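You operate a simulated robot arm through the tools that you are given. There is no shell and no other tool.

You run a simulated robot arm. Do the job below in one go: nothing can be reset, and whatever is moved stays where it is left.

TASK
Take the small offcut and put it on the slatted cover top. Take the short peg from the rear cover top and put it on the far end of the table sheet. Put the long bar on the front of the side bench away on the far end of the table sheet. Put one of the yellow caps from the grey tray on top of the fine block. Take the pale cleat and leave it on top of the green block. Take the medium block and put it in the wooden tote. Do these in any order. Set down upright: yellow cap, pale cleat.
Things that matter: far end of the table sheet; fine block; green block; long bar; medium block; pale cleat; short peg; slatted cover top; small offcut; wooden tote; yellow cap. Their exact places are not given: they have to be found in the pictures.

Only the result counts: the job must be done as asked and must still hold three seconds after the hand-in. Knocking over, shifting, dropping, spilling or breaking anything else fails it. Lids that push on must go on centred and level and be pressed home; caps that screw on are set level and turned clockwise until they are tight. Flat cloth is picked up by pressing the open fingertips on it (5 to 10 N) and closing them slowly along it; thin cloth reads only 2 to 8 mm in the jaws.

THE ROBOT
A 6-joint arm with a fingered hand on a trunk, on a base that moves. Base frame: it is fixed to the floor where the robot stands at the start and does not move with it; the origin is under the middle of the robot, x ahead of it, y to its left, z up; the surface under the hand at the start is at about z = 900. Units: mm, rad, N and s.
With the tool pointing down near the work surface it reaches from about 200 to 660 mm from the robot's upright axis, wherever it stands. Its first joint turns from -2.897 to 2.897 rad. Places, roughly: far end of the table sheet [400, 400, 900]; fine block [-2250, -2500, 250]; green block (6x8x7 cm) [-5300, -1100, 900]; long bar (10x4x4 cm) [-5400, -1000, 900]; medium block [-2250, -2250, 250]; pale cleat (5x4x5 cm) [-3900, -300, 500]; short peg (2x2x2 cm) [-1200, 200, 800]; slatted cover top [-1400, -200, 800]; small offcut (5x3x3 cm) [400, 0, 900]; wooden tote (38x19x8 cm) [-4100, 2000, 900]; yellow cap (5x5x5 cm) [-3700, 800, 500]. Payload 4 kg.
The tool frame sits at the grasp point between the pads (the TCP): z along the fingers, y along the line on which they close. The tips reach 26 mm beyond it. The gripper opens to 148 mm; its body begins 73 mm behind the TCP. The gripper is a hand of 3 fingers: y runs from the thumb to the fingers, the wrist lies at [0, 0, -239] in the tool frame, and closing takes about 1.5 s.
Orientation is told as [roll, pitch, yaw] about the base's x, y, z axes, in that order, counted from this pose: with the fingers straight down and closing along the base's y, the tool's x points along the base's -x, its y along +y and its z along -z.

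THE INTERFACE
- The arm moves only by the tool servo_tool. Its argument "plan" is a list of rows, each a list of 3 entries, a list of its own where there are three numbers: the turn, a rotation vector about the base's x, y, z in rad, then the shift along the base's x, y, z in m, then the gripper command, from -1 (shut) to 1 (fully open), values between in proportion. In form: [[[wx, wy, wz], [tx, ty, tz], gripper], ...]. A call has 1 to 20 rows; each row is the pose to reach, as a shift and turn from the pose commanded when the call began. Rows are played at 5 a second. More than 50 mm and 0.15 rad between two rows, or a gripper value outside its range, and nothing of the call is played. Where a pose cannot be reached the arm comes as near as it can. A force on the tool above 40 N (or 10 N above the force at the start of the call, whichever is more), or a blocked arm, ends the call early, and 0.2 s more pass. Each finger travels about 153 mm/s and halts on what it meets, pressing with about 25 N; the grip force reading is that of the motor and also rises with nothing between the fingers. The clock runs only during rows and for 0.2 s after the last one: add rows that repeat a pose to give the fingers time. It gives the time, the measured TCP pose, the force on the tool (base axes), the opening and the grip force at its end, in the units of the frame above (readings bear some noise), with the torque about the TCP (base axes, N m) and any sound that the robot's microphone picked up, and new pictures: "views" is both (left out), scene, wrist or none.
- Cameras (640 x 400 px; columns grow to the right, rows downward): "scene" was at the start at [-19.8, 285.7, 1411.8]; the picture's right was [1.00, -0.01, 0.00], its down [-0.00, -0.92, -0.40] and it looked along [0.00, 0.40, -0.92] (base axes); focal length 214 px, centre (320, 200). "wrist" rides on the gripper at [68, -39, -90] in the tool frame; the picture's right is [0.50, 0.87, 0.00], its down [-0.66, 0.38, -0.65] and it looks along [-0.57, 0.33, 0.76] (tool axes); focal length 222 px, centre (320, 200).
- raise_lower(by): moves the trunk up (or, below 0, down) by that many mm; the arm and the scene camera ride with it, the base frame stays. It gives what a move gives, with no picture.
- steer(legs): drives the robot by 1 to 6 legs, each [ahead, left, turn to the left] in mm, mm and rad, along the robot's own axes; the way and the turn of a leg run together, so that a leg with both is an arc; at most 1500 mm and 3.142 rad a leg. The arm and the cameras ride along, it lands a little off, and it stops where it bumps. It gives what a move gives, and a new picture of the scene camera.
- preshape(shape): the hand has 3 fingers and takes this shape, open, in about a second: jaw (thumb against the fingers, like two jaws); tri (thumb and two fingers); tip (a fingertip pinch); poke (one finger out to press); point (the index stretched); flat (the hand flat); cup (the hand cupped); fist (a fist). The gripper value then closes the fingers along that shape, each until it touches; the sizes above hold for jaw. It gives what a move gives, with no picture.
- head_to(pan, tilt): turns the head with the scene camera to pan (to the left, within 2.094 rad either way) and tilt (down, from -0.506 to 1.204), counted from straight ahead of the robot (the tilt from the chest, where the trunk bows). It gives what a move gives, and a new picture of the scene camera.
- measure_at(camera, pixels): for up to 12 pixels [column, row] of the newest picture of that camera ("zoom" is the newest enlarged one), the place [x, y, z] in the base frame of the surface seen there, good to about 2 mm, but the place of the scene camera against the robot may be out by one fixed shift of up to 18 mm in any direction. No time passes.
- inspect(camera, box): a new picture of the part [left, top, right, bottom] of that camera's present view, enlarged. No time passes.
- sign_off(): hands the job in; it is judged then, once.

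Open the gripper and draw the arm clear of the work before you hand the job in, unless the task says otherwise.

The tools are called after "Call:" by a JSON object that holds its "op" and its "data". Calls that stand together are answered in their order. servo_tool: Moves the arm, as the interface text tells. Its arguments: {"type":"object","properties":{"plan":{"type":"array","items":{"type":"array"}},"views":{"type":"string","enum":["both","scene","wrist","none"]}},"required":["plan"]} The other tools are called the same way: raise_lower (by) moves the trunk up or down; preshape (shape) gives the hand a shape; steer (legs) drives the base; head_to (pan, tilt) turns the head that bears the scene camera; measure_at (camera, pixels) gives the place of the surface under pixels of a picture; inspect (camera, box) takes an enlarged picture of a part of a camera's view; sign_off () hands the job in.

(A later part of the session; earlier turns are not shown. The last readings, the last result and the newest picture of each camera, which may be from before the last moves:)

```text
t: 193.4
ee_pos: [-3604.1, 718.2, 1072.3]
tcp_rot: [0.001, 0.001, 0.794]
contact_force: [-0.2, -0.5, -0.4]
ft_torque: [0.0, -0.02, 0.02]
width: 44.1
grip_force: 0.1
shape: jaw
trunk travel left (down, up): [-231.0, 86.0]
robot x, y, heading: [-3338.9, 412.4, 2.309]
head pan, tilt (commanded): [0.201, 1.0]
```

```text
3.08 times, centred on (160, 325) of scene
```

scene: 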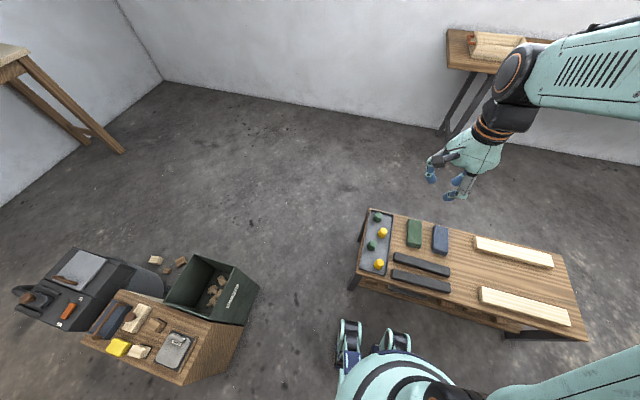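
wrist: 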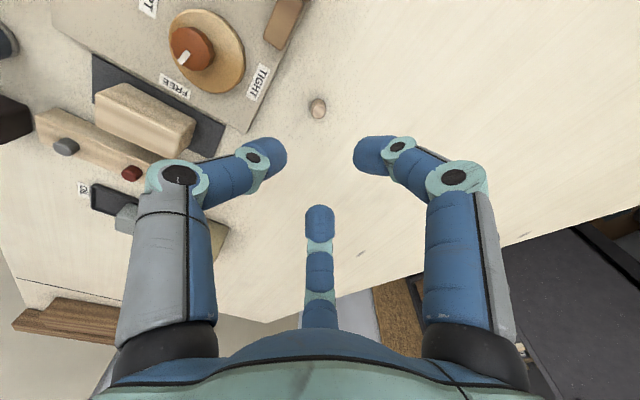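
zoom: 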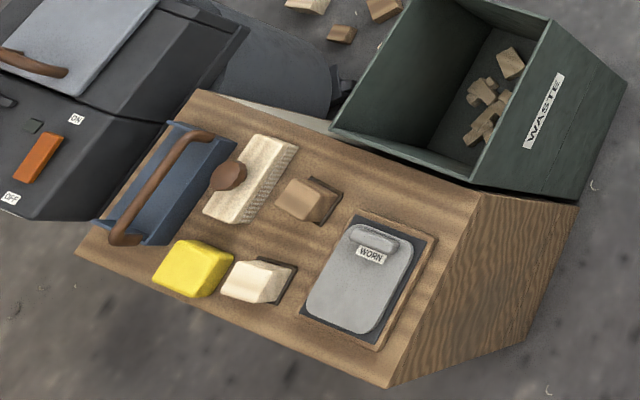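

The nearer yellow cap is at about (-3607,687), top z≈470. I lower the trunk fully and bring the hand down above it to look with the wrist camera.

Call:
{"op": "raise_lower", "data": {"by": -230}}

Call:
{"op": "servo_tool", "data": {"plan": [[[0, 0, 0.08], [0, -0.004, -0.02], 0], [[0, 0, 0.16], [0, -0.008, -0.05], 0.1], [[0, 0, 0.24], [0, -0.012, -0.08], 0.13], [[0, 0, 0.32], [0, -0.016, -0.11], 0.13], [[0, 0, 0.4], [0, -0.02, -0.14], 0.13], [[0, 0, 0.48], [-0.001, -0.024, -0.17], 0.13], [[0, 0, 0.56], [-0.002, -0.028, -0.2], 0.13], [[0, 0, 0.637], [-0.003, -0.031, -0.23], 0.13], [[0, 0, 0.637], [-0.003, -0.031, -0.26], 0.13], [[0, 0, 0.637], [-0.003, -0.031, -0.27], 0.13], [[0, 0, 0.637], [-0.003, -0.031, -0.27], 0.13]]}}

```text
t: 195.9
ee_pos: [-3603.9, 717.1, 843.8]
tcp_rot: [0.003, 0.001, 0.793]
contact_force: [-0.4, -0.2, -0.7]
ft_torque: [0.0, -0.01, 0.01]
width: 44.0
grip_force: 0.0
shape: jaw
trunk travel left (down, up): [-1.0, 316.0]
robot x, y, heading: [-3339.2, 411.2, 2.308]
head pan, tilt (commanded): [0.201, 1.0]
```

```text
t: 198.3
ee_pos: [-3608.6, 686.0, 571.9]
tcp_rot: [0.001, 0.001, 1.434]
contact_force: [-0.7, -0.6, 0.7]
ft_torque: [-0.03, 0.02, 0.01]
width: 83.0
grip_force: 0.0
shape: jaw
trunk travel left (down, up): [-1.0, 316.0]
robot x, y, heading: [-3341.6, 412.4, 2.308]
head pan, tilt (commanded): [0.201, 1.0]
```

scene: 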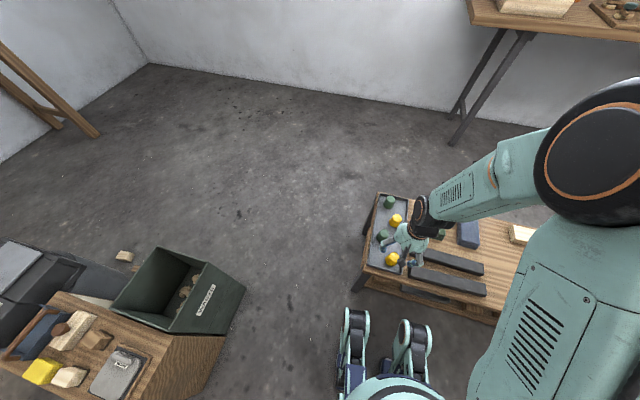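
wrist: 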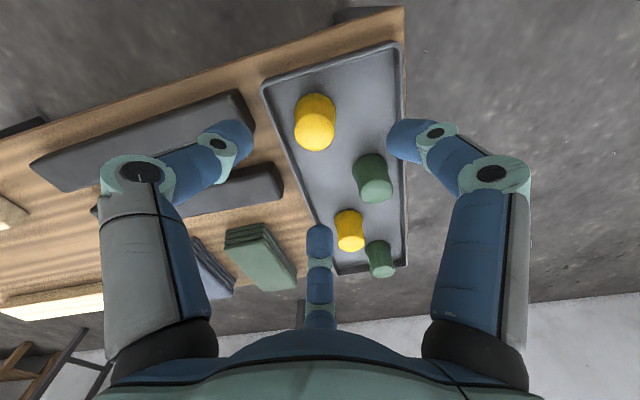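

The nearer yellow cap is at (315,125) in the wrist view. I zoom and measure its top.

Call:
{"op": "inspect", "data": {"camera": "wrist", "box": [280, 84, 350, 164]}}

Call:
{"op": "measure_at", "data": {"camera": "wrist", "pixels": [[315, 130], [300, 130], [330, 130], [315, 145], [315, 118], [373, 190], [240, 190], [295, 150], [262, 90]]}}

```text
5.00 times, centred on (315, 124) of wrist
```

zoom: 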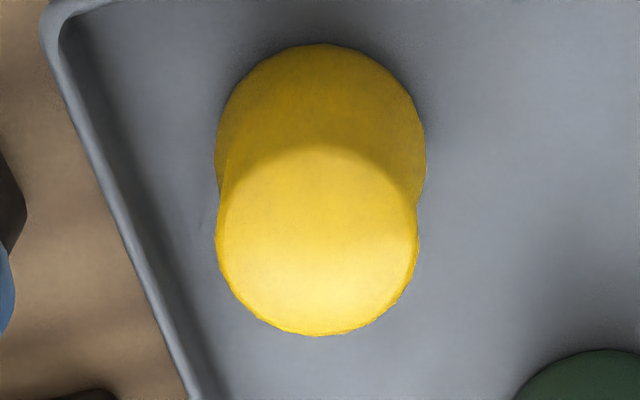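

```text
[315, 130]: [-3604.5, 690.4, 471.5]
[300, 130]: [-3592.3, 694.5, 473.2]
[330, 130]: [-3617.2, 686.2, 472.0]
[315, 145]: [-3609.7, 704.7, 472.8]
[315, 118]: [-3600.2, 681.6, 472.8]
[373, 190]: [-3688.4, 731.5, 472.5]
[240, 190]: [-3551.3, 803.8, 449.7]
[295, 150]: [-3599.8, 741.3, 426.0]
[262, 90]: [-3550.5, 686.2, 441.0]
```

The cap's top centre is at about (-3605,692,472) and the tray rim reaches z≈441. I narrow the opening to about 60 mm, descend to z=464 and close gently.

Call:
{"op": "servo_tool", "data": {"plan": [[[0, 0, 0], [0.004, 0.006, -0.02], -0.1], [[0, 0, 0], [0.004, 0.006, -0.045], -0.19], [[0, 0, 0], [0.004, 0.006, -0.07], -0.19], [[0, 0, 0], [0.004, 0.006, -0.088], -0.19], [[0, 0, 0], [0.004, 0.006, -0.098], -0.19], [[0, 0, 0], [0.004, 0.006, -0.105], -0.19], [[0, 0, 0], [0.004, 0.006, -0.108], -0.19], [[0, 0, 0], [0.004, 0.006, -0.108], -0.19]], "views": "wrist"}}

```text
t: 200.1
ee_pos: [-3602.8, 693.4, 464.5]
tcp_rot: [0.003, 0.0, 1.431]
contact_force: [-0.7, -0.5, -0.5]
ft_torque: [0.0, -0.02, -0.01]
width: 60.7
grip_force: 0.1
shape: jaw
trunk travel left (down, up): [-1.0, 316.0]
robot x, y, heading: [-3339.0, 410.1, 2.311]
head pan, tilt (commanded): [0.201, 1.0]
```

wrist: 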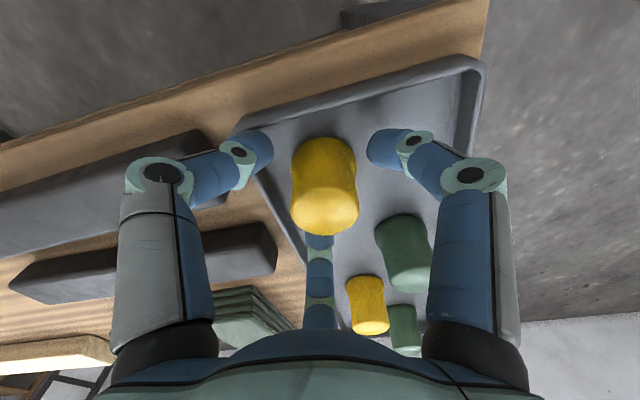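

The cap sits between the fingers, clear of the rim. I close and then lift.

Call:
{"op": "servo_tool", "data": {"plan": [[[0, 0, 0], [0, 0, 0], -0.4], [[0, 0, 0], [0, 0, 0], -0.6], [[0, 0, 0], [0, 0, 0], -0.8], [[0, 0, 0], [0, 0, 0], -1], [[0, 0, 0], [0, 0, 0], -1], [[0, 0, 0], [0, 0, 0], -1], [[0, 0, 0], [0, 0, 0], -1]], "views": "wrist"}}

```text
t: 201.7
ee_pos: [-3602.8, 694.0, 463.9]
tcp_rot: [0.002, 0.0, 1.431]
contact_force: [0.0, 0.3, 0.1]
ft_torque: [0.0, 0.0, 0.02]
width: 29.2
grip_force: 25.4
shape: jaw
trunk travel left (down, up): [-1.0, 316.0]
robot x, y, heading: [-3338.6, 411.5, 2.312]
head pan, tilt (commanded): [0.201, 1.0]
```

wrist: 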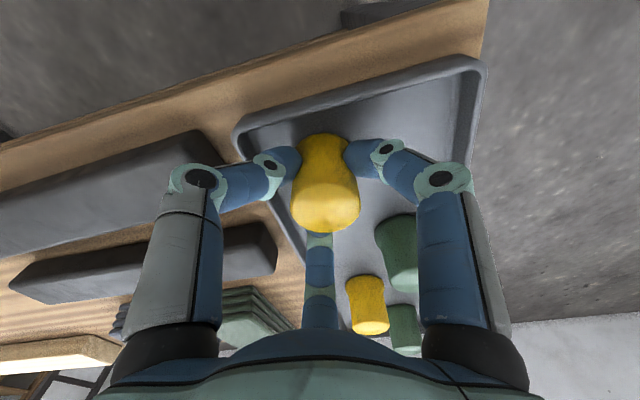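

The cap is gripped (25 N). I lift it 150 mm and check.

Call:
{"op": "servo_tool", "data": {"plan": [[[0, 0, 0], [0, 0, 0.005], -1], [[0, 0, 0], [0, 0, 0.015], -1], [[0, 0, 0], [0, 0, 0.03], -1], [[0, 0, 0], [0, 0, 0.05], -1], [[0, 0, 0], [0, 0, 0.075], -1], [[0, 0, 0], [0, 0, 0.1], -1], [[0, 0, 0], [0, 0, 0.13], -1], [[0, 0, 0], [0, 0, 0.16], -1]]}}

```text
t: 203.5
ee_pos: [-3602.0, 693.5, 624.6]
tcp_rot: [0.001, 0.0, 1.433]
contact_force: [-0.3, 1.2, -0.1]
ft_torque: [-0.02, 0.02, -0.02]
width: 29.3
grip_force: 25.1
shape: jaw
trunk travel left (down, up): [-1.0, 316.0]
robot x, y, heading: [-3338.2, 411.2, 2.306]
head pan, tilt (commanded): [0.201, 1.0]
```

scene: 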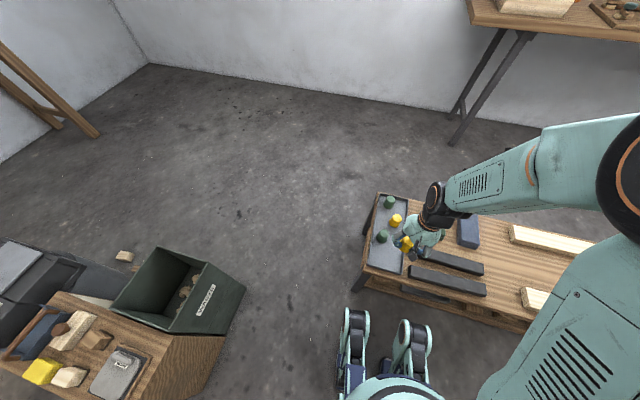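
wrist: 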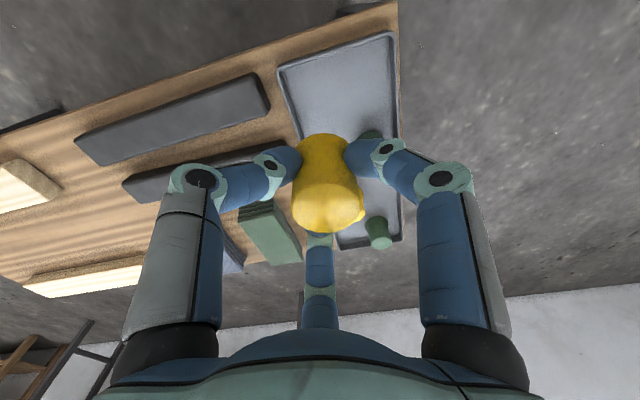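

The cap is secure. I look left-behind to survey the way around the bow toward the wall box with the sanding blocks.

Call:
{"op": "head_to", "data": {"pan": 2.05, "tilt": 0.5}}

Call:
{"op": "measure_at", "data": {"camera": "scene", "pixels": [[320, 300], [320, 200], [200, 250], [400, 250], [100, 200], [500, 250], [300, 150], [250, 330], [400, 330], [160, 160], [450, 150], [350, 180]]}}

```text
t: 205.3
ee_pos: [-3603.0, 693.1, 624.4]
tcp_rot: [0.004, 0.001, 1.432]
contact_force: [-0.1, -0.2, 0.6]
ft_torque: [0.0, 0.03, 0.02]
width: 29.5
grip_force: 24.9
shape: jaw
trunk travel left (down, up): [-1.0, 316.0]
robot x, y, heading: [-3337.7, 409.7, 2.305]
head pan, tilt (commanded): [2.051, 0.499]
```

scene: 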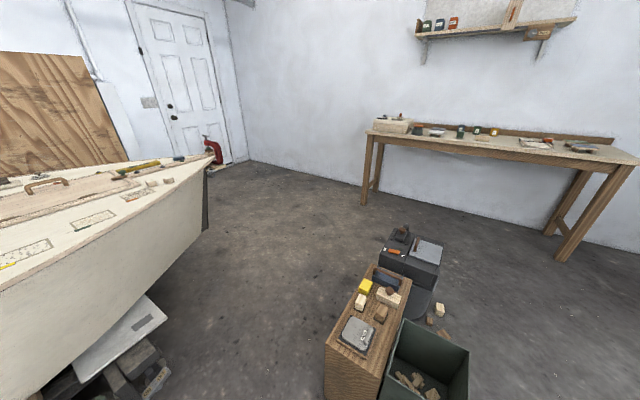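

```text
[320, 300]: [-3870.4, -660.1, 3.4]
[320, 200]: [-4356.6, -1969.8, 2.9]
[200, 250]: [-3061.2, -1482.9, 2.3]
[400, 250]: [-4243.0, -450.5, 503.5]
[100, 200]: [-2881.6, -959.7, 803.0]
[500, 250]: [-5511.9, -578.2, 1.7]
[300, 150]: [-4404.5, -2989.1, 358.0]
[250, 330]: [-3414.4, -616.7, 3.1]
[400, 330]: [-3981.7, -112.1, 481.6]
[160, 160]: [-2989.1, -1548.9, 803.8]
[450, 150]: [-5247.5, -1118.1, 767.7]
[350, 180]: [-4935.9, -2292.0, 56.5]
```

I measure the narrow spots: the white board end by the cradle and the crate's near corner.

Call:
{"op": "measure_at", "data": {"camera": "scene", "pixels": [[163, 318], [150, 300], [170, 380], [150, 392], [110, 350], [330, 330], [326, 395], [340, 300], [208, 170], [205, 225], [380, 395], [240, 390]]}}

```text
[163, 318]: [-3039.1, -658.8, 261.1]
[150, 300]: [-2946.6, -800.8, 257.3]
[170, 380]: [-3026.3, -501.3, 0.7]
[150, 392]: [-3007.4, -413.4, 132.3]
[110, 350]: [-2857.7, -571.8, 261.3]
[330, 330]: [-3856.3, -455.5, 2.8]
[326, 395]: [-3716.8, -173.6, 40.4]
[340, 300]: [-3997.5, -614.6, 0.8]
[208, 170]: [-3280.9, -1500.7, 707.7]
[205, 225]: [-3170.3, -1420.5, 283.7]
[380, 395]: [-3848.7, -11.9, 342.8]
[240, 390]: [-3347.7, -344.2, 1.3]
```

Corridor at x≈-3375 is wide enough. I raise the trunk, turn to face south and drive around the bow.

Call:
{"op": "raise_lower", "data": {"by": 250}}

Call:
{"op": "steer", "data": {"legs": [[0, 0, 2.406], [860, -37, 0], [650, -345, 0]]}}

Call:
{"op": "head_to", "data": {"pan": 0.7, "tilt": 0.6}}

```text
t: 207.9
ee_pos: [-3602.0, 691.7, 874.3]
tcp_rot: [0.002, 0.0, 1.432]
contact_force: [0.6, -0.2, -1.1]
ft_torque: [0.01, -0.03, 0.0]
width: 29.5
grip_force: 24.9
shape: jaw
trunk travel left (down, up): [-251.0, 66.0]
robot x, y, heading: [-3335.5, 412.4, 2.304]
head pan, tilt (commanded): [2.051, 0.499]
```

```text
t: 221.7
ee_pos: [-3706.9, -1491.2, 874.5]
tcp_rot: [0.002, -0.001, -2.441]
contact_force: [0.4, 0.4, -1.2]
ft_torque: [0.03, 0.01, 0.01]
width: 28.9
grip_force: 25.0
shape: jaw
trunk travel left (down, up): [-251.0, 66.0]
robot x, y, heading: [-3711.8, -1109.2, -1.566]
head pan, tilt (commanded): [2.051, 0.499]
```

scene: 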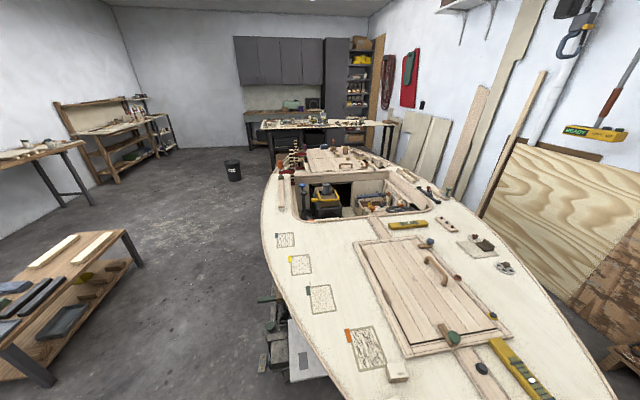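

```text
t: 223.2
ee_pos: [-3706.4, -1491.2, 875.1]
tcp_rot: [0.002, 0.001, -2.443]
contact_force: [-0.2, 0.3, 0.5]
ft_torque: [-0.02, 0.0, 0.0]
width: 29.0
grip_force: 25.3
shape: jaw
trunk travel left (down, up): [-251.0, 66.0]
robot x, y, heading: [-3715.4, -1105.2, -1.567]
head pan, tilt (commanded): [0.7, 0.6]
```

scene: 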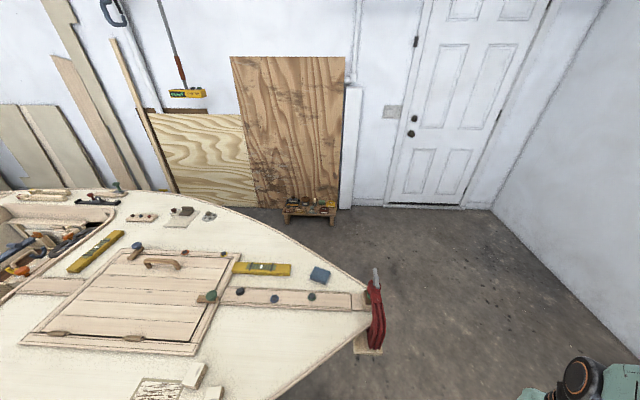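

The low box with blocks stands by the wall at (310,208). I measure it and the floor around.

Call:
{"op": "measure_at", "data": {"camera": "scene", "pixels": [[310, 210], [285, 213], [335, 213], [310, 222], [300, 203], [325, 203], [377, 280], [378, 345], [350, 250], [420, 260], [290, 222], [333, 222]]}}

Call:
{"op": "inspect", "data": {"camera": "scene", "box": [270, 185, 350, 235]}}

```text
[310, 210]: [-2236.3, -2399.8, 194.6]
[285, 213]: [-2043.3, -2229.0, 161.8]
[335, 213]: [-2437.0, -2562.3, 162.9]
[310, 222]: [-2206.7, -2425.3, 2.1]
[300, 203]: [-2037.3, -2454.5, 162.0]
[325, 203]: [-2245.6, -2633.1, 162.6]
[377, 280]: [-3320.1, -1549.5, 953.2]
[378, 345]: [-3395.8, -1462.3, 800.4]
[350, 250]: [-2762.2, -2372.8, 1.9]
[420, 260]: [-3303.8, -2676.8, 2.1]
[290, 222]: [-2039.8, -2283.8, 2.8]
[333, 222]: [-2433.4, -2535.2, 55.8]
```

```text
8.00 times, centred on (310, 210) of scene
```

zoom: 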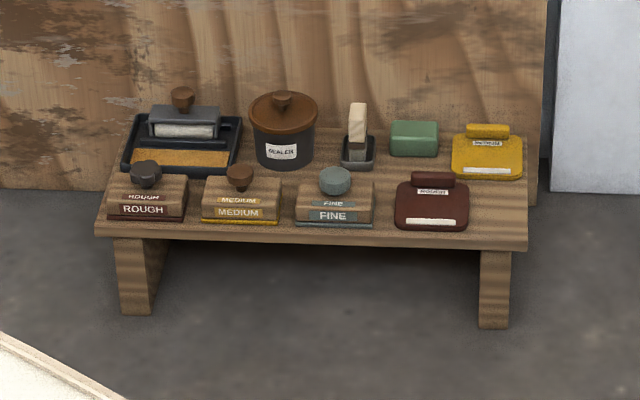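

The bench carries labelled sanding blocks ROUGH, MEDIUM, FINE with knobs; FINE is near (-2240,-2417). I drive around the bow to about (-2550,-2050), facing it.

Call:
{"op": "steer", "data": {"legs": [[895, -55, 0], [0, 0, 0.698], [826, 900, 0]]}}

Call:
{"op": "head_to", "data": {"pan": 0.1, "tilt": 0.95}}

```text
t: 237.7
ee_pos: [-2296.6, -2354.8, 873.9]
tcp_rot: [0.002, 0.0, -1.753]
contact_force: [0.1, -0.2, -0.2]
ft_torque: [0.01, -0.01, -0.02]
width: 29.2
grip_force: 25.2
shape: jaw
trunk travel left (down, up): [-251.0, 66.0]
robot x, y, heading: [-2548.2, -2065.9, -0.872]
head pan, tilt (commanded): [0.7, 0.6]
```

scene: 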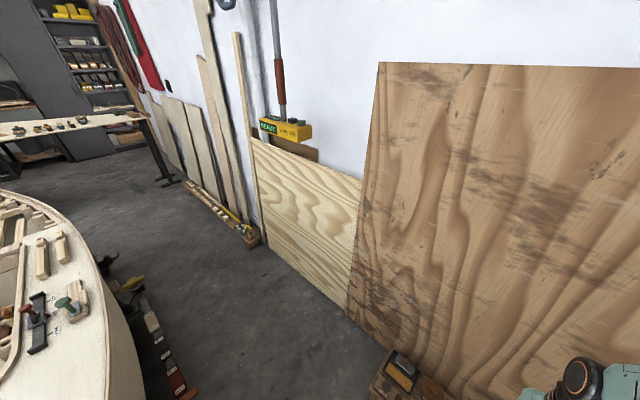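

```text
t: 238.7
ee_pos: [-2296.0, -2354.8, 873.8]
tcp_rot: [0.002, 0.0, -1.752]
contact_force: [0.8, 0.3, -0.3]
ft_torque: [0.0, 0.02, 0.0]
width: 29.0
grip_force: 25.0
shape: jaw
trunk travel left (down, up): [-251.0, 66.0]
robot x, y, heading: [-2549.1, -2066.1, -0.878]
head pan, tilt (commanded): [0.099, 0.949]
```

scene: 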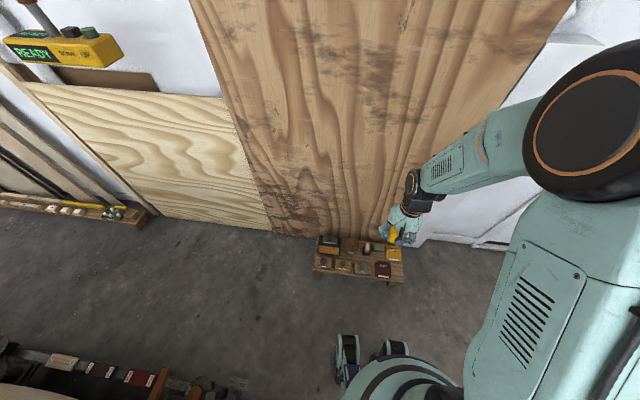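

The bench with the blocks is at (358,260). I zoom and measure the FINE and MEDIUM blocks.

Call:
{"op": "inspect", "data": {"camera": "scene", "box": [306, 225, 412, 291]}}

Call:
{"op": "measure_at", "data": {"camera": "zoom", "pixels": [[330, 245], [330, 230], [220, 235], [220, 220], [120, 215], [330, 270], [225, 260], [460, 260], [540, 150], [420, 150], [60, 250], [580, 310]]}}

```text
6.04 times, centred on (359, 258) of scene
```

zoom: 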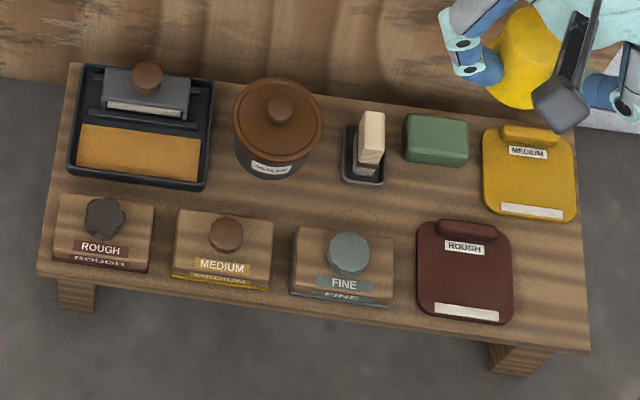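

```text
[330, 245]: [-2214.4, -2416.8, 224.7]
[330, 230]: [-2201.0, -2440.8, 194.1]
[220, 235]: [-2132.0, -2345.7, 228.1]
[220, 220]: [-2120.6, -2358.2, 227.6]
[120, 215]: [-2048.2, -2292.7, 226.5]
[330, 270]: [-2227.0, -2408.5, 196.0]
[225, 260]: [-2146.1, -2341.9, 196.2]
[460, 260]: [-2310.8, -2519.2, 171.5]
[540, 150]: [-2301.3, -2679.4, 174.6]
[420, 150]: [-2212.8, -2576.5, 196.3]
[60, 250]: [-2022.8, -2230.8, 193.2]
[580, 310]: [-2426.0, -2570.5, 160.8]
```

I measure the FINE knob's top more exactly.

Call:
{"op": "measure_at", "data": {"camera": "zoom", "pixels": [[349, 248], [334, 250], [364, 250], [349, 238], [349, 260], [226, 232], [213, 232], [240, 232]]}}

```text
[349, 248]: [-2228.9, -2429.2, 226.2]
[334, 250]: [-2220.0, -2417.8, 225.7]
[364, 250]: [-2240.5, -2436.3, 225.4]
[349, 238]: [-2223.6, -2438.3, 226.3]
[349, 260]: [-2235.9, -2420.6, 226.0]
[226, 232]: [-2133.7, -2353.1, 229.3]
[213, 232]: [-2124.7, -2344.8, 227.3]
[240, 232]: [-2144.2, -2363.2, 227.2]
```

I check heights of the brush and the sealer pot near the FINE block.

Call:
{"op": "measure_at", "data": {"camera": "zoom", "pixels": [[372, 120], [372, 150], [278, 108], [278, 140], [300, 150], [435, 130], [150, 75], [365, 180]]}}

```text
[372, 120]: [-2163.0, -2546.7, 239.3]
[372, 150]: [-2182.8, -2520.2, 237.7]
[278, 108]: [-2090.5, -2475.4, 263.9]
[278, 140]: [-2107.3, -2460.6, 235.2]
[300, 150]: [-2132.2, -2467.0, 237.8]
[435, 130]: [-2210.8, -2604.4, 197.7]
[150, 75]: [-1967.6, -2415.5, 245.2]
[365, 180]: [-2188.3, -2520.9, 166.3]
```

Nothing near is taller than 240 mm within 100 mm of the knob. I lower the trunk and bring the cap above the FINE knob at z≈430 to look.

Call:
{"op": "raise_lower", "data": {"by": -250}}

Call:
{"op": "servo_tool", "data": {"plan": [[[0, 0, 0], [0.006, -0.009, -0.02], -1], [[0, 0, 0], [0.013, -0.018, -0.04], -1], [[0, 0, 0], [0.019, -0.027, -0.06], -1], [[0, 0, 0], [0.025, -0.036, -0.08], -1], [[0, 0, 0], [0.032, -0.045, -0.1], -1], [[0, 0, 0], [0.038, -0.054, -0.12], -1], [[0, 0, 0], [0.044, -0.063, -0.14], -1], [[0, 0, 0], [0.05, -0.072, -0.16], -1], [[0, 0, 0], [0.057, -0.081, -0.18], -1], [[0, 0, 0], [0.063, -0.09, -0.195], -1], [[0, 0, 0], [0.063, -0.09, -0.195], -1]]}}

```text
t: 241.2
ee_pos: [-2295.2, -2355.2, 625.8]
tcp_rot: [0.003, 0.001, -1.752]
contact_force: [-0.6, 0.7, -0.4]
ft_torque: [0.03, 0.0, 0.04]
width: 29.0
grip_force: 24.9
shape: jaw
trunk travel left (down, up): [-1.0, 316.0]
robot x, y, heading: [-2547.1, -2066.8, -0.879]
head pan, tilt (commanded): [0.099, 0.949]
```

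```text
t: 243.6
ee_pos: [-2233.5, -2443.7, 429.0]
tcp_rot: [0.001, -0.001, -1.753]
contact_force: [-0.3, 0.5, 0.0]
ft_torque: [-0.01, 0.01, 0.0]
width: 29.1
grip_force: 24.7
shape: jaw
trunk travel left (down, up): [-1.0, 316.0]
robot x, y, heading: [-2547.1, -2064.6, -0.874]
head pan, tilt (commanded): [0.099, 0.949]
```

scene: 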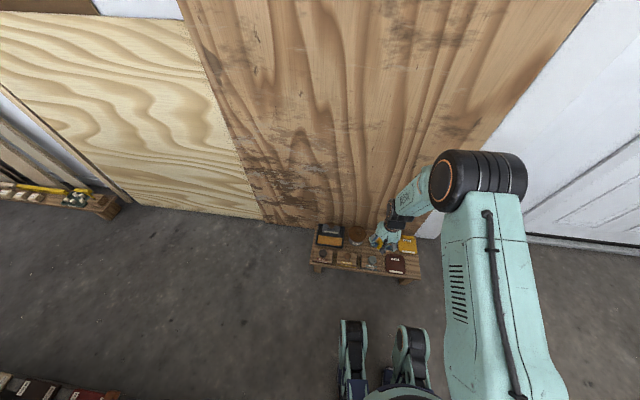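
wrist: 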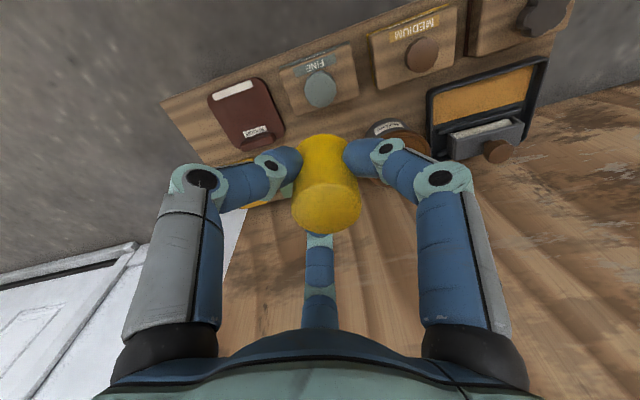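

The FINE knob is at (321,90) in the wrist view, right where it should be. I measure its top.

Call:
{"op": "inspect", "data": {"camera": "wrist", "box": [275, 40, 375, 120]}}

Call:
{"op": "measure_at", "data": {"camera": "wrist", "pixels": [[321, 92], [310, 92], [332, 92], [321, 82], [321, 102], [300, 100], [340, 75]]}}

```text
5.00 times, centred on (325, 80) of wrist
```

zoom: 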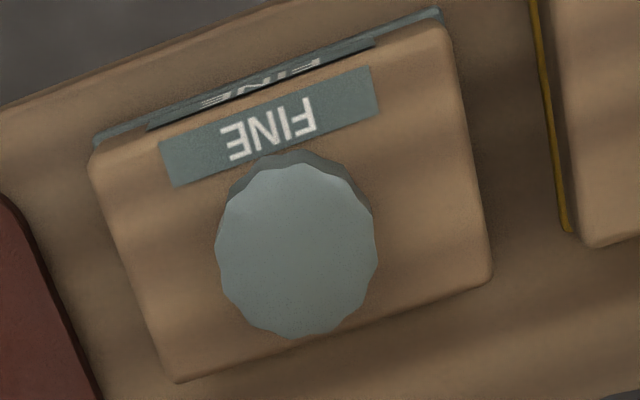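

```text
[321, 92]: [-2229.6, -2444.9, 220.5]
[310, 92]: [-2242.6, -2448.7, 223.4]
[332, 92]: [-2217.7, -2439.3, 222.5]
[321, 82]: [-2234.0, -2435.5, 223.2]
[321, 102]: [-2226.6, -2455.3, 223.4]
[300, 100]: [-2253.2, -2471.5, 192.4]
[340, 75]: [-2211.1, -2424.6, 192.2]
```

I check where the cap's axis sits relative to the TCP by measuring its top face.

Call:
{"op": "inspect", "data": {"camera": "wrist", "box": [280, 125, 376, 245]}}

Call:
{"op": "measure_at", "data": {"camera": "wrist", "pixels": [[328, 207], [305, 207], [350, 207], [328, 195], [328, 222], [300, 200], [357, 205], [327, 187]]}}

```text
3.33 times, centred on (328, 185) of wrist
```

zoom: 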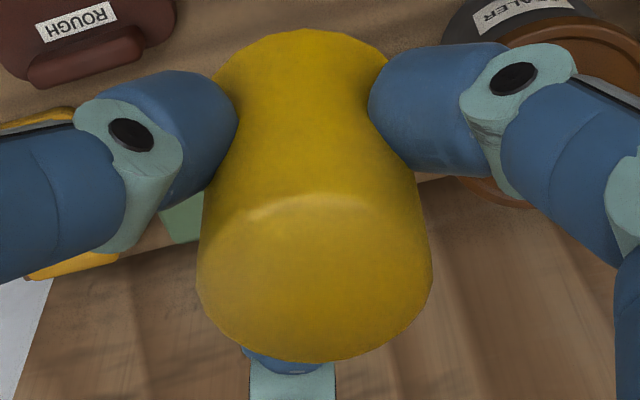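

```text
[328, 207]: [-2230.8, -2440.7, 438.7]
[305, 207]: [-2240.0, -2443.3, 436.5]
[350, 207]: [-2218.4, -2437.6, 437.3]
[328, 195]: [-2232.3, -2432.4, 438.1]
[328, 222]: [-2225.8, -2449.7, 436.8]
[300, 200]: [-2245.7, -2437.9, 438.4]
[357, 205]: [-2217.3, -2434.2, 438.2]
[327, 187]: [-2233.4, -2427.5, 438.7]
```

The cap's axis is 1–2 mm from the knob's axis. I lower to just above the knob.

Call:
{"op": "servo_tool", "data": {"plan": [[[0, 0, 0], [0, -0.0015, -0.02], -1], [[0, 0, 0], [0, -0.0015, -0.045], -1], [[0, 0, 0], [0, -0.0015, -0.07], -1], [[0, 0, 0], [0, -0.0015, -0.095], -1], [[0, 0, 0], [0, -0.0015, -0.12], -1], [[0, 0, 0], [0, -0.0015, -0.14], -1], [[0, 0, 0], [0, -0.0015, -0.153], -1], [[0, 0, 0], [0, -0.0015, -0.16], -1], [[0, 0, 0], [0, -0.0015, -0.163], -1], [[0, 0, 0], [0, -0.0015, -0.163], -1]]}}

```text
t: 245.8
ee_pos: [-2233.3, -2446.3, 265.3]
tcp_rot: [0.002, 0.0, -1.751]
contact_force: [1.0, 0.5, -0.2]
ft_torque: [0.0, 0.0, -0.02]
width: 28.7
grip_force: 25.1
shape: jaw
trunk travel left (down, up): [-1.0, 316.0]
robot x, y, heading: [-2544.0, -2062.0, -0.881]
head pan, tilt (commanded): [0.099, 0.949]
```

scene: 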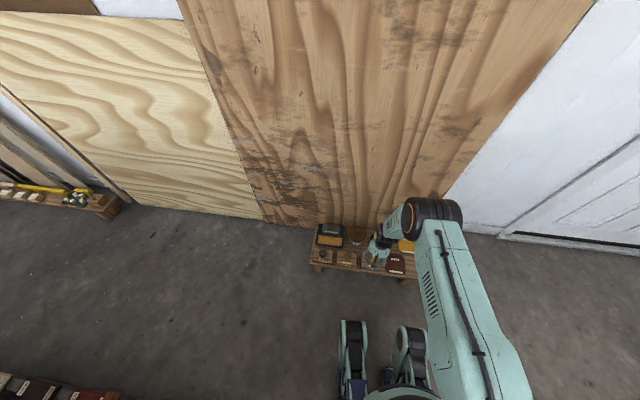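
wrist: 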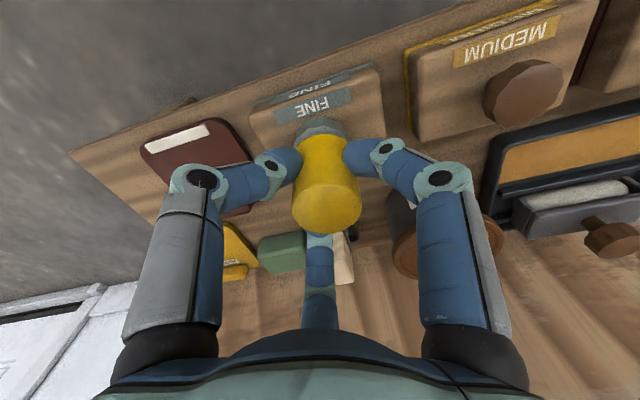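

The cap hovers just above the knob. I lower in 1 mm steps until it touches.

Call:
{"op": "servo_tool", "data": {"plan": [[[0, 0, 0], [0, 0, -0.002], -1], [[0, 0, 0], [0, 0, -0.0035], -1], [[0, 0, 0], [0, 0, -0.0045], -1], [[0, 0, 0], [0, 0, -0.0055], -1], [[0, 0, 0], [0, 0, -0.0055], -1]], "views": "none"}}

```text
t: 247.0
ee_pos: [-2234.5, -2446.7, 260.9]
tcp_rot: [0.002, -0.001, -1.752]
contact_force: [0.0, 0.7, 5.5]
ft_torque: [0.04, -0.05, 0.03]
width: 28.8
grip_force: 25.4
shape: jaw
trunk travel left (down, up): [-1.0, 316.0]
robot x, y, heading: [-2544.7, -2062.7, -0.879]
head pan, tilt (commanded): [0.099, 0.949]
```

Contact at z≈260.9 with 5.5 N. I open slowly and rise.

Call:
{"op": "servo_tool", "data": {"plan": [[[0, 0, 0], [0, 0, 0], -0.9], [[0, 0, 0], [0, 0, 0], -0.7], [[0, 0, 0], [0, 0, 0], -0.5], [[0, 0, 0], [0, 0, 0], -0.3], [[0, 0, 0], [0, 0, 0], -0.15], [[0, 0, 0], [0, 0, 0], -0.1], [[0, 0, 0], [0, 0, 0], -0.1], [[0, 0, 0], [0, 0, 0.01], -0.1], [[0, 0, 0], [0, 0, 0.03], -0.1], [[0, 0, 0], [0, 0, 0.055], -0.1], [[0, 0, 0], [0, 0, 0.085], -0.1], [[0, 0, 0], [0, 0, 0.12], -0.1], [[0, 0, 0], [0, 0, 0.15], -0.1]]}}

```text
t: 249.8
ee_pos: [-2233.5, -2447.1, 409.3]
tcp_rot: [0.001, 0.001, -1.752]
contact_force: [-0.4, -0.3, -0.2]
ft_torque: [0.02, 0.03, -0.02]
width: 66.1
grip_force: 0.1
shape: jaw
trunk travel left (down, up): [-1.0, 316.0]
robot x, y, heading: [-2546.2, -2065.8, -0.873]
head pan, tilt (commanded): [0.099, 0.949]
```

scene: 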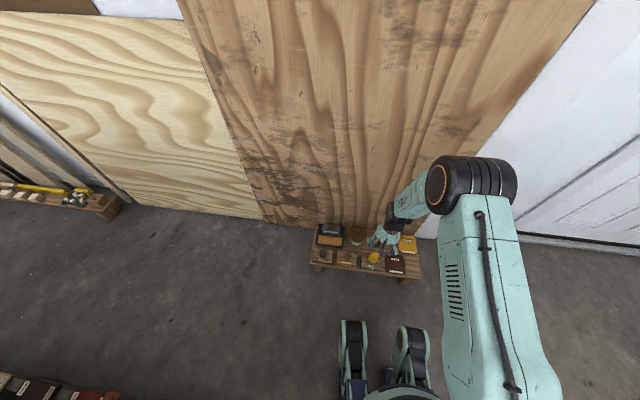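
wrist: 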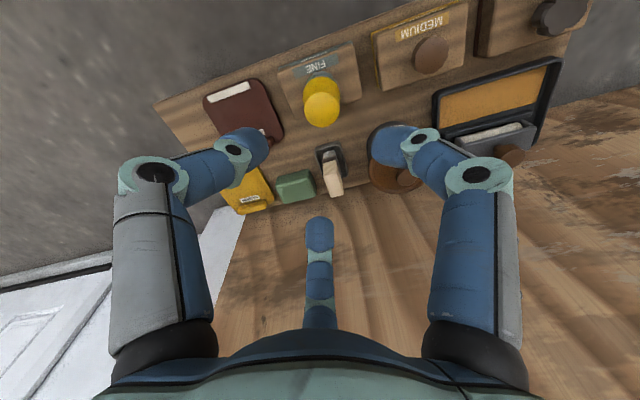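

The cap stands on the FINE knob. I zoom to check it is level and centred.

Call:
{"op": "inspect", "data": {"camera": "wrist", "box": [270, 35, 380, 145]}}

Call:
{"op": "measure_at", "data": {"camera": "wrist", "pixels": [[322, 110], [312, 110], [332, 110], [322, 100], [322, 120], [430, 55], [420, 52], [440, 52], [430, 45], [430, 66]]}}

```text
3.64 times, centred on (325, 90) of wrist
```

zoom: 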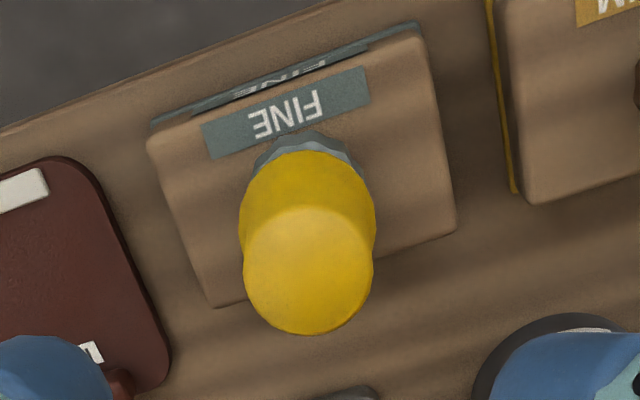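

```text
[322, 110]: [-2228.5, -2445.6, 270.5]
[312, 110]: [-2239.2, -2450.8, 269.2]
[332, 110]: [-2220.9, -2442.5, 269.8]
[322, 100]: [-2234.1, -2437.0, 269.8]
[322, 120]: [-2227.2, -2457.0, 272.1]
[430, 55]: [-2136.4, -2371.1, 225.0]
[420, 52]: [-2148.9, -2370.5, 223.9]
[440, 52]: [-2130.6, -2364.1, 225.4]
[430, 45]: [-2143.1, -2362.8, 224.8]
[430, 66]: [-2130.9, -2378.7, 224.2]
```

The cap is level and centred (top z≈270 all round). Next is the MEDIUM block: I move above its knob at about (-2137,-2370), turning the hand so no finger points at the cap or the pot.

Call:
{"op": "servo_tool", "data": {"plan": [[[0, 0, 0], [0, 0, 0.02], -0.1], [[0, 0, -0.1], [0.016, 0.012, 0.03], -0.1], [[0, 0, -0.2], [0.032, 0.025, 0.03], -0.1], [[0, 0, -0.3], [0.048, 0.038, 0.03], -0.1], [[0, 0, -0.4], [0.064, 0.051, 0.03], -0.1], [[0, 0, -0.5], [0.08, 0.064, 0.03], -0.1], [[0, 0, -0.6], [0.096, 0.076, 0.02], -0.1], [[0, 0, -0.7], [0.096, 0.076, 0.01], -0.1], [[0, 0, -0.744], [0.096, 0.076, 0.0], -0.1], [[0, 0, -0.744], [0.096, 0.076, 0.0], -0.1]]}}

```text
t: 252.0
ee_pos: [-2136.9, -2370.6, 412.0]
tcp_rot: [0.001, -0.001, -2.496]
contact_force: [0.7, -0.7, 0.7]
ft_torque: [-0.01, 0.0, -0.02]
width: 66.2
grip_force: 0.0
shape: jaw
trunk travel left (down, up): [-1.0, 316.0]
robot x, y, heading: [-2545.8, -2063.6, -0.874]
head pan, tilt (commanded): [0.099, 0.949]
```

scene: 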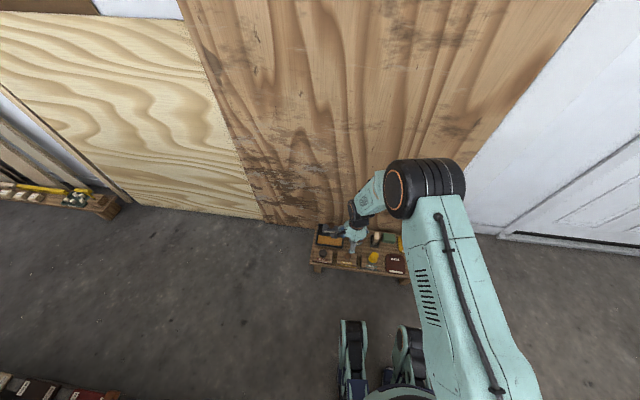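
wrist: 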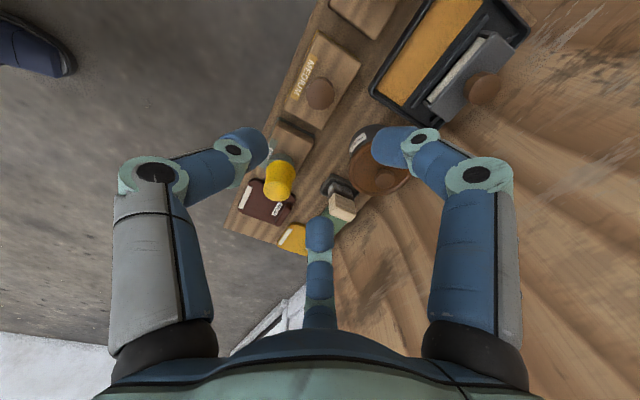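

The MEDIUM knob appears at (320,94). I zoom and measure it.

Call:
{"op": "inspect", "data": {"camera": "wrist", "box": [270, 40, 380, 140]}}

Call:
{"op": "measure_at", "data": {"camera": "wrist", "pixels": [[320, 95], [309, 95], [331, 95], [320, 84], [320, 106], [300, 100], [285, 110], [345, 80], [300, 60], [335, 120]]}}

```text
4.00 times, centred on (325, 90) of wrist
```

zoom: 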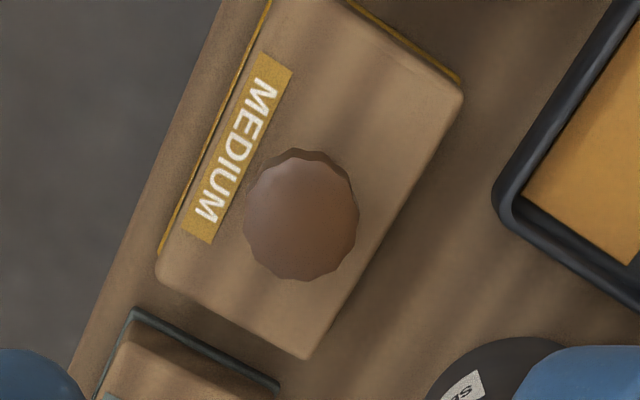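

```text
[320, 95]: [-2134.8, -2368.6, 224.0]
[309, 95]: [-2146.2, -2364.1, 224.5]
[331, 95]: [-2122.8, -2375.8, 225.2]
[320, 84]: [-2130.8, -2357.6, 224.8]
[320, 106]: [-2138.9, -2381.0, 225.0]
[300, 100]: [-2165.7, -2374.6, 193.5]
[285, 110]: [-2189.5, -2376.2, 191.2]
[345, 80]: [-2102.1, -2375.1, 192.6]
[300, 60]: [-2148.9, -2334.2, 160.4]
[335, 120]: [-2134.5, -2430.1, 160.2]
```

The knob's axis is at about (-2135,-2369), top z≈224. I align and descend in two stages.

Call:
{"op": "servo_tool", "data": {"plan": [[[0, 0, 0], [0.002, 0.0015, -0.025], -0.19], [[0, 0, 0], [0.002, 0.0015, -0.05], -0.19], [[0, 0, 0], [0.002, 0.0015, -0.075], -0.19], [[0, 0, 0], [0.002, 0.0015, -0.1], -0.19], [[0, 0, 0], [0.002, 0.0015, -0.125], -0.19], [[0, 0, 0], [0.002, 0.0015, -0.145], -0.19], [[0, 0, 0], [0.002, 0.0015, -0.155], -0.19], [[0, 0, 0], [0.002, 0.0015, -0.155], -0.19]], "views": "wrist"}}

```text
t: 253.8
ee_pos: [-2135.7, -2370.5, 255.7]
tcp_rot: [0.002, 0.0, -2.498]
contact_force: [0.5, -0.2, 0.3]
ft_torque: [-0.03, 0.0, 0.02]
width: 60.3
grip_force: 0.1
shape: jaw
trunk travel left (down, up): [-1.0, 316.0]
robot x, y, heading: [-2548.1, -2064.2, -0.876]
head pan, tilt (commanded): [0.099, 0.949]
```

wrist: 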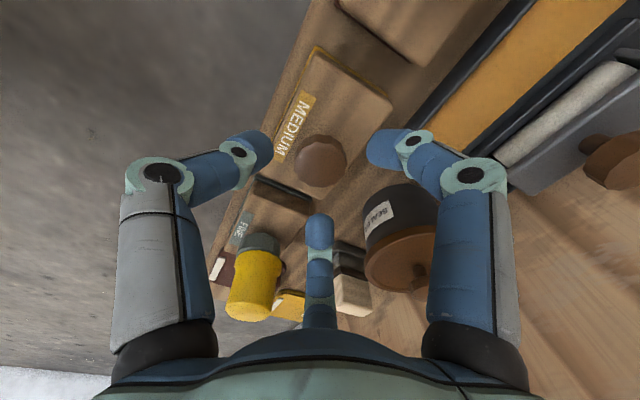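

All fingers are clear of the cap and pot. I descend the last 32 mm and close on the knob.

Call:
{"op": "servo_tool", "data": {"plan": [[[0, 0, 0], [0.001, 0.001, -0.01], -0.19], [[0, 0, 0], [0.001, 0.001, -0.02], -0.19], [[0, 0, 0], [0.001, 0.001, -0.028], -0.19], [[0, 0, 0], [0.001, 0.001, -0.032], -0.19], [[0, 0, 0], [0.001, 0.001, -0.032], -0.19], [[0, 0, 0], [0.001, 0.001, -0.032], -0.4], [[0, 0, 0], [0.001, 0.001, -0.032], -0.6], [[0, 0, 0], [0.001, 0.001, -0.032], -0.8], [[0, 0, 0], [0.001, 0.001, -0.032], -1], [[0, 0, 0], [0.001, 0.001, -0.032], -1], [[0, 0, 0], [0.001, 0.001, -0.032], -1]], "views": "wrist"}}

```text
t: 256.2
ee_pos: [-2134.1, -2367.4, 225.6]
tcp_rot: [0.002, 0.0, -2.498]
contact_force: [0.6, 0.6, -0.9]
ft_torque: [-0.01, -0.01, -0.01]
width: 24.4
grip_force: 25.1
shape: jaw
trunk travel left (down, up): [-1.0, 316.0]
robot x, y, heading: [-2550.0, -2062.8, -0.874]
head pan, tilt (commanded): [0.099, 0.949]
```

wrist: 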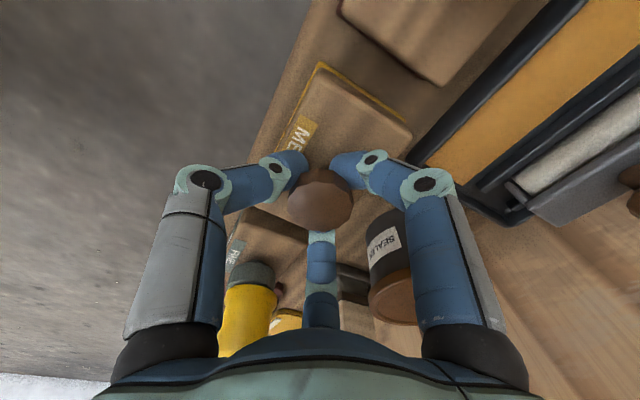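

The knob is gripped (25 N). I lift slowly and check the FINE block stays put.

Call:
{"op": "servo_tool", "data": {"plan": [[[0, 0, 0], [0, 0, 0.005], -1], [[0, 0, 0], [0, 0, 0.012], -1], [[0, 0, 0], [0, 0, 0.022], -1], [[0, 0, 0], [0, 0, 0.035], -1], [[0, 0, 0], [0, 0, 0.055], -1], [[0, 0, 0], [0, 0, 0.08], -1], [[0, 0, 0], [0, 0, 0.11], -1], [[0, 0, 0], [0, 0, 0.15], -1], [[0, 0, 0], [0, 0, 0.19], -1], [[0, 0, 0], [0, 0, 0.23], -1]]}}

```text
t: 258.4
ee_pos: [-2134.9, -2367.9, 455.6]
tcp_rot: [0.003, -0.001, -2.498]
contact_force: [0.3, 0.2, -1.6]
ft_torque: [0.03, 0.01, 0.03]
width: 24.0
grip_force: 25.4
shape: jaw
trunk travel left (down, up): [-1.0, 316.0]
robot x, y, heading: [-2544.8, -2062.3, -0.876]
head pan, tilt (commanded): [0.099, 0.949]
```

scene: 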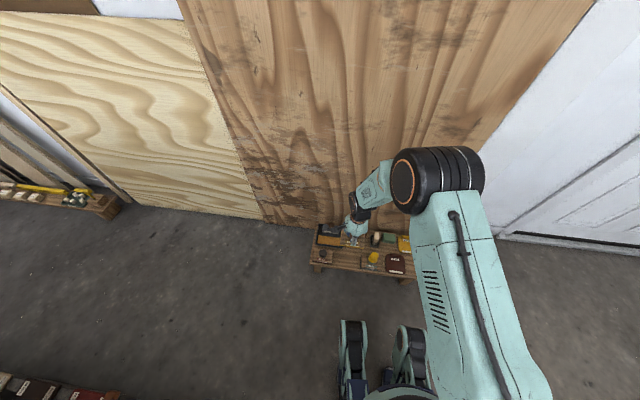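
wrist: 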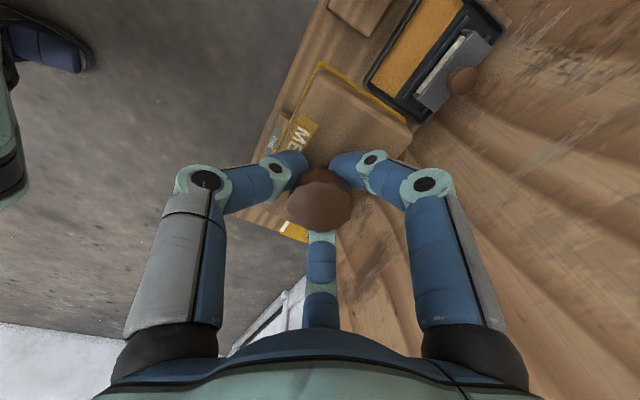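

The MEDIUM block is in hand and FINE with its cap stays put. I retract the arm, raise the trunk, and drive back around the bow with the arm pointing west.

Call:
{"op": "servo_tool", "data": {"plan": [[[0, 0, 0], [-0.016, 0.012, 0.02], -1], [[0, 0, 0], [-0.032, 0.024, 0.04], -1], [[0, 0, 0], [-0.048, 0.036, 0.06], -1], [[0, 0, 0], [-0.064, 0.048, 0.08], -1], [[0, 0, 0], [-0.08, 0.06, 0.1], -1], [[0, 0, 0], [-0.09, 0.068, 0.12], -1]], "views": "none"}}

Call:
{"op": "raise_lower", "data": {"by": 260}}

Call:
{"op": "steer", "data": {"legs": [[-833, -901, 0], [0, 0, -2.266], [-30, -900, 0], [-365, -650, 0]]}}

```text
t: 259.8
ee_pos: [-2224.3, -2300.4, 573.9]
tcp_rot: [0.002, 0.0, -2.498]
contact_force: [0.8, 0.5, -1.7]
ft_torque: [0.03, 0.01, -0.05]
width: 24.1
grip_force: 25.3
shape: jaw
trunk travel left (down, up): [-1.0, 316.0]
robot x, y, heading: [-2548.0, -2060.9, -0.871]
head pan, tilt (commanded): [0.099, 0.949]
```

```text
t: 262.5
ee_pos: [-2224.7, -2299.1, 834.2]
tcp_rot: [0.002, -0.001, -2.497]
contact_force: [-0.3, -0.7, -1.5]
ft_torque: [-0.01, 0.0, 0.03]
width: 24.1
grip_force: 24.2
shape: jaw
trunk travel left (down, up): [-261.0, 56.0]
robot x, y, heading: [-2543.2, -2066.3, -0.875]
head pan, tilt (commanded): [0.099, 0.949]
```

```text
t: 289.8
ee_pos: [-3827.9, -589.4, 834.0]
tcp_rot: [0.001, 0.002, 1.574]
contact_force: [0.8, -0.4, -0.8]
ft_torque: [0.01, -0.01, 0.0]
width: 23.8
grip_force: 25.6
shape: jaw
trunk travel left (down, up): [-261.0, 56.0]
robot x, y, heading: [-3444.3, -470.0, -3.089]
head pan, tilt (commanded): [0.099, 0.949]
```

scene: 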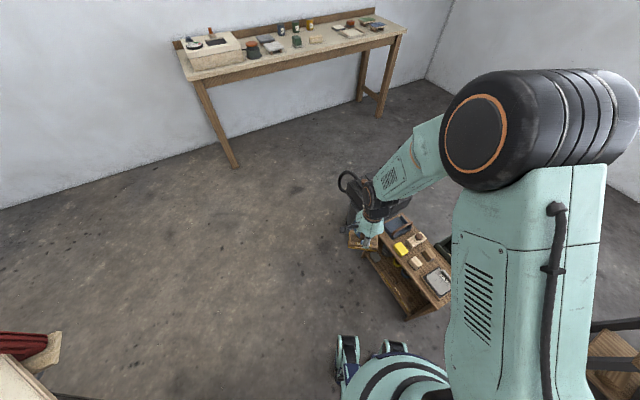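

Drifted slightly but clear. I drive on around the low table's east side and then look at the tote bench.

Call:
{"op": "steer", "data": {"legs": [[-334, -753, 0], [-633, -617, 0], [-47, -899, 0]]}}

Call:
{"op": "head_to", "data": {"pan": -0.4, "tilt": 0.55}}

```text
t: 309.9
ee_pos: [-2916.9, 1684.5, 833.6]
tcp_rot: [0.002, 0.0, 1.592]
contact_force: [0.4, 0.2, -2.0]
ft_torque: [-0.02, -0.02, 0.03]
width: 23.7
grip_force: 25.2
shape: jaw
trunk travel left (down, up): [-261.0, 56.0]
robot x, y, heading: [-2537.1, 1806.9, -3.069]
head pan, tilt (commanded): [0.099, 0.949]
```

scene: 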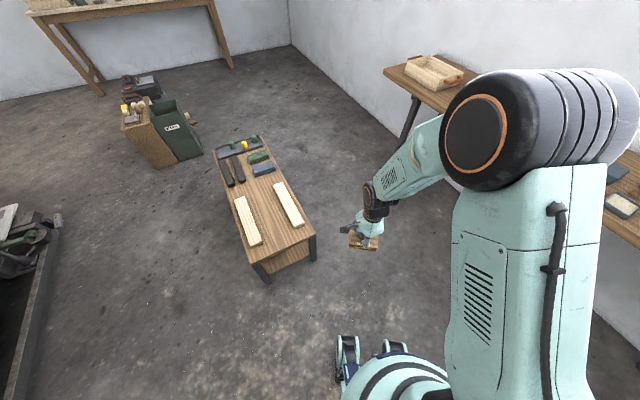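

```text
t: 310.8
ee_pos: [-2916.6, 1684.1, 833.8]
tcp_rot: [0.002, -0.001, 1.591]
contact_force: [0.3, -0.3, -1.3]
ft_torque: [0.0, -0.06, 0.01]
width: 23.7
grip_force: 24.9
shape: jaw
trunk travel left (down, up): [-261.0, 56.0]
robot x, y, heading: [-2532.5, 1806.4, -3.071]
head pan, tilt (commanded): [-0.4, 0.55]
```

scene: 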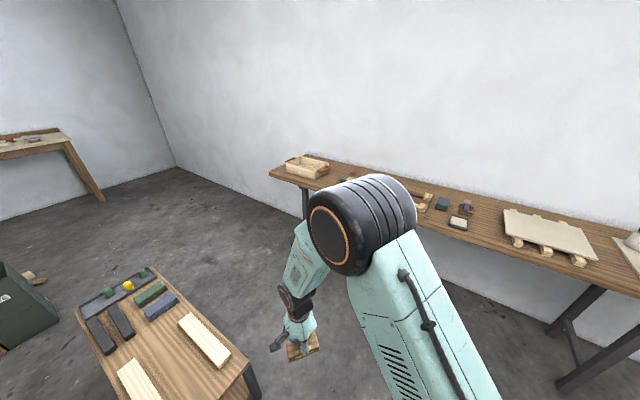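

The wooden tote is at (307,166) on the bench's left end. I zoom and measure it.

Call:
{"op": "inspect", "data": {"camera": "scene", "box": [260, 140, 380, 215]}}

Call:
{"op": "measure_at", "data": {"camera": "scene", "pixels": [[270, 174], [350, 205], [287, 163], [315, 180], [329, 166], [305, 156], [308, 170], [420, 230], [500, 250], [300, 215], [320, 195]]}}

```text
5.33 times, centred on (320, 178) of scene
```

zoom: 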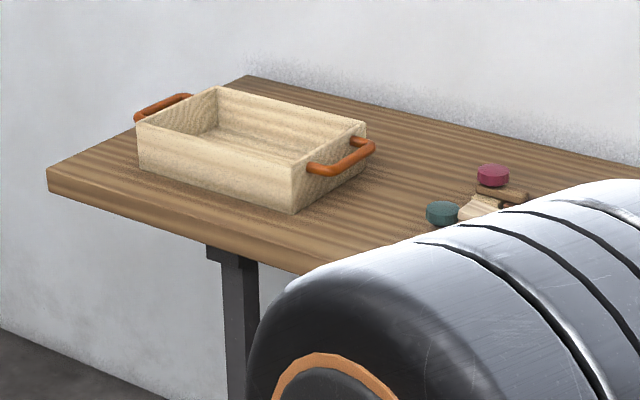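

```text
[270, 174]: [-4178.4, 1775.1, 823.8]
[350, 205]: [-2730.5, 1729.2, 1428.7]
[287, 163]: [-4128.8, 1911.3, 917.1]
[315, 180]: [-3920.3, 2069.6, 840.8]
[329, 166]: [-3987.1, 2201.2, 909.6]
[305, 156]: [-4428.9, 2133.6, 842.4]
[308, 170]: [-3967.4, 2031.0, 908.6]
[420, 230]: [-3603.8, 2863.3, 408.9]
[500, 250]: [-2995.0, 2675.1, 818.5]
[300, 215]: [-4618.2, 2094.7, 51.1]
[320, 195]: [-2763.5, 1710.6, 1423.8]
```

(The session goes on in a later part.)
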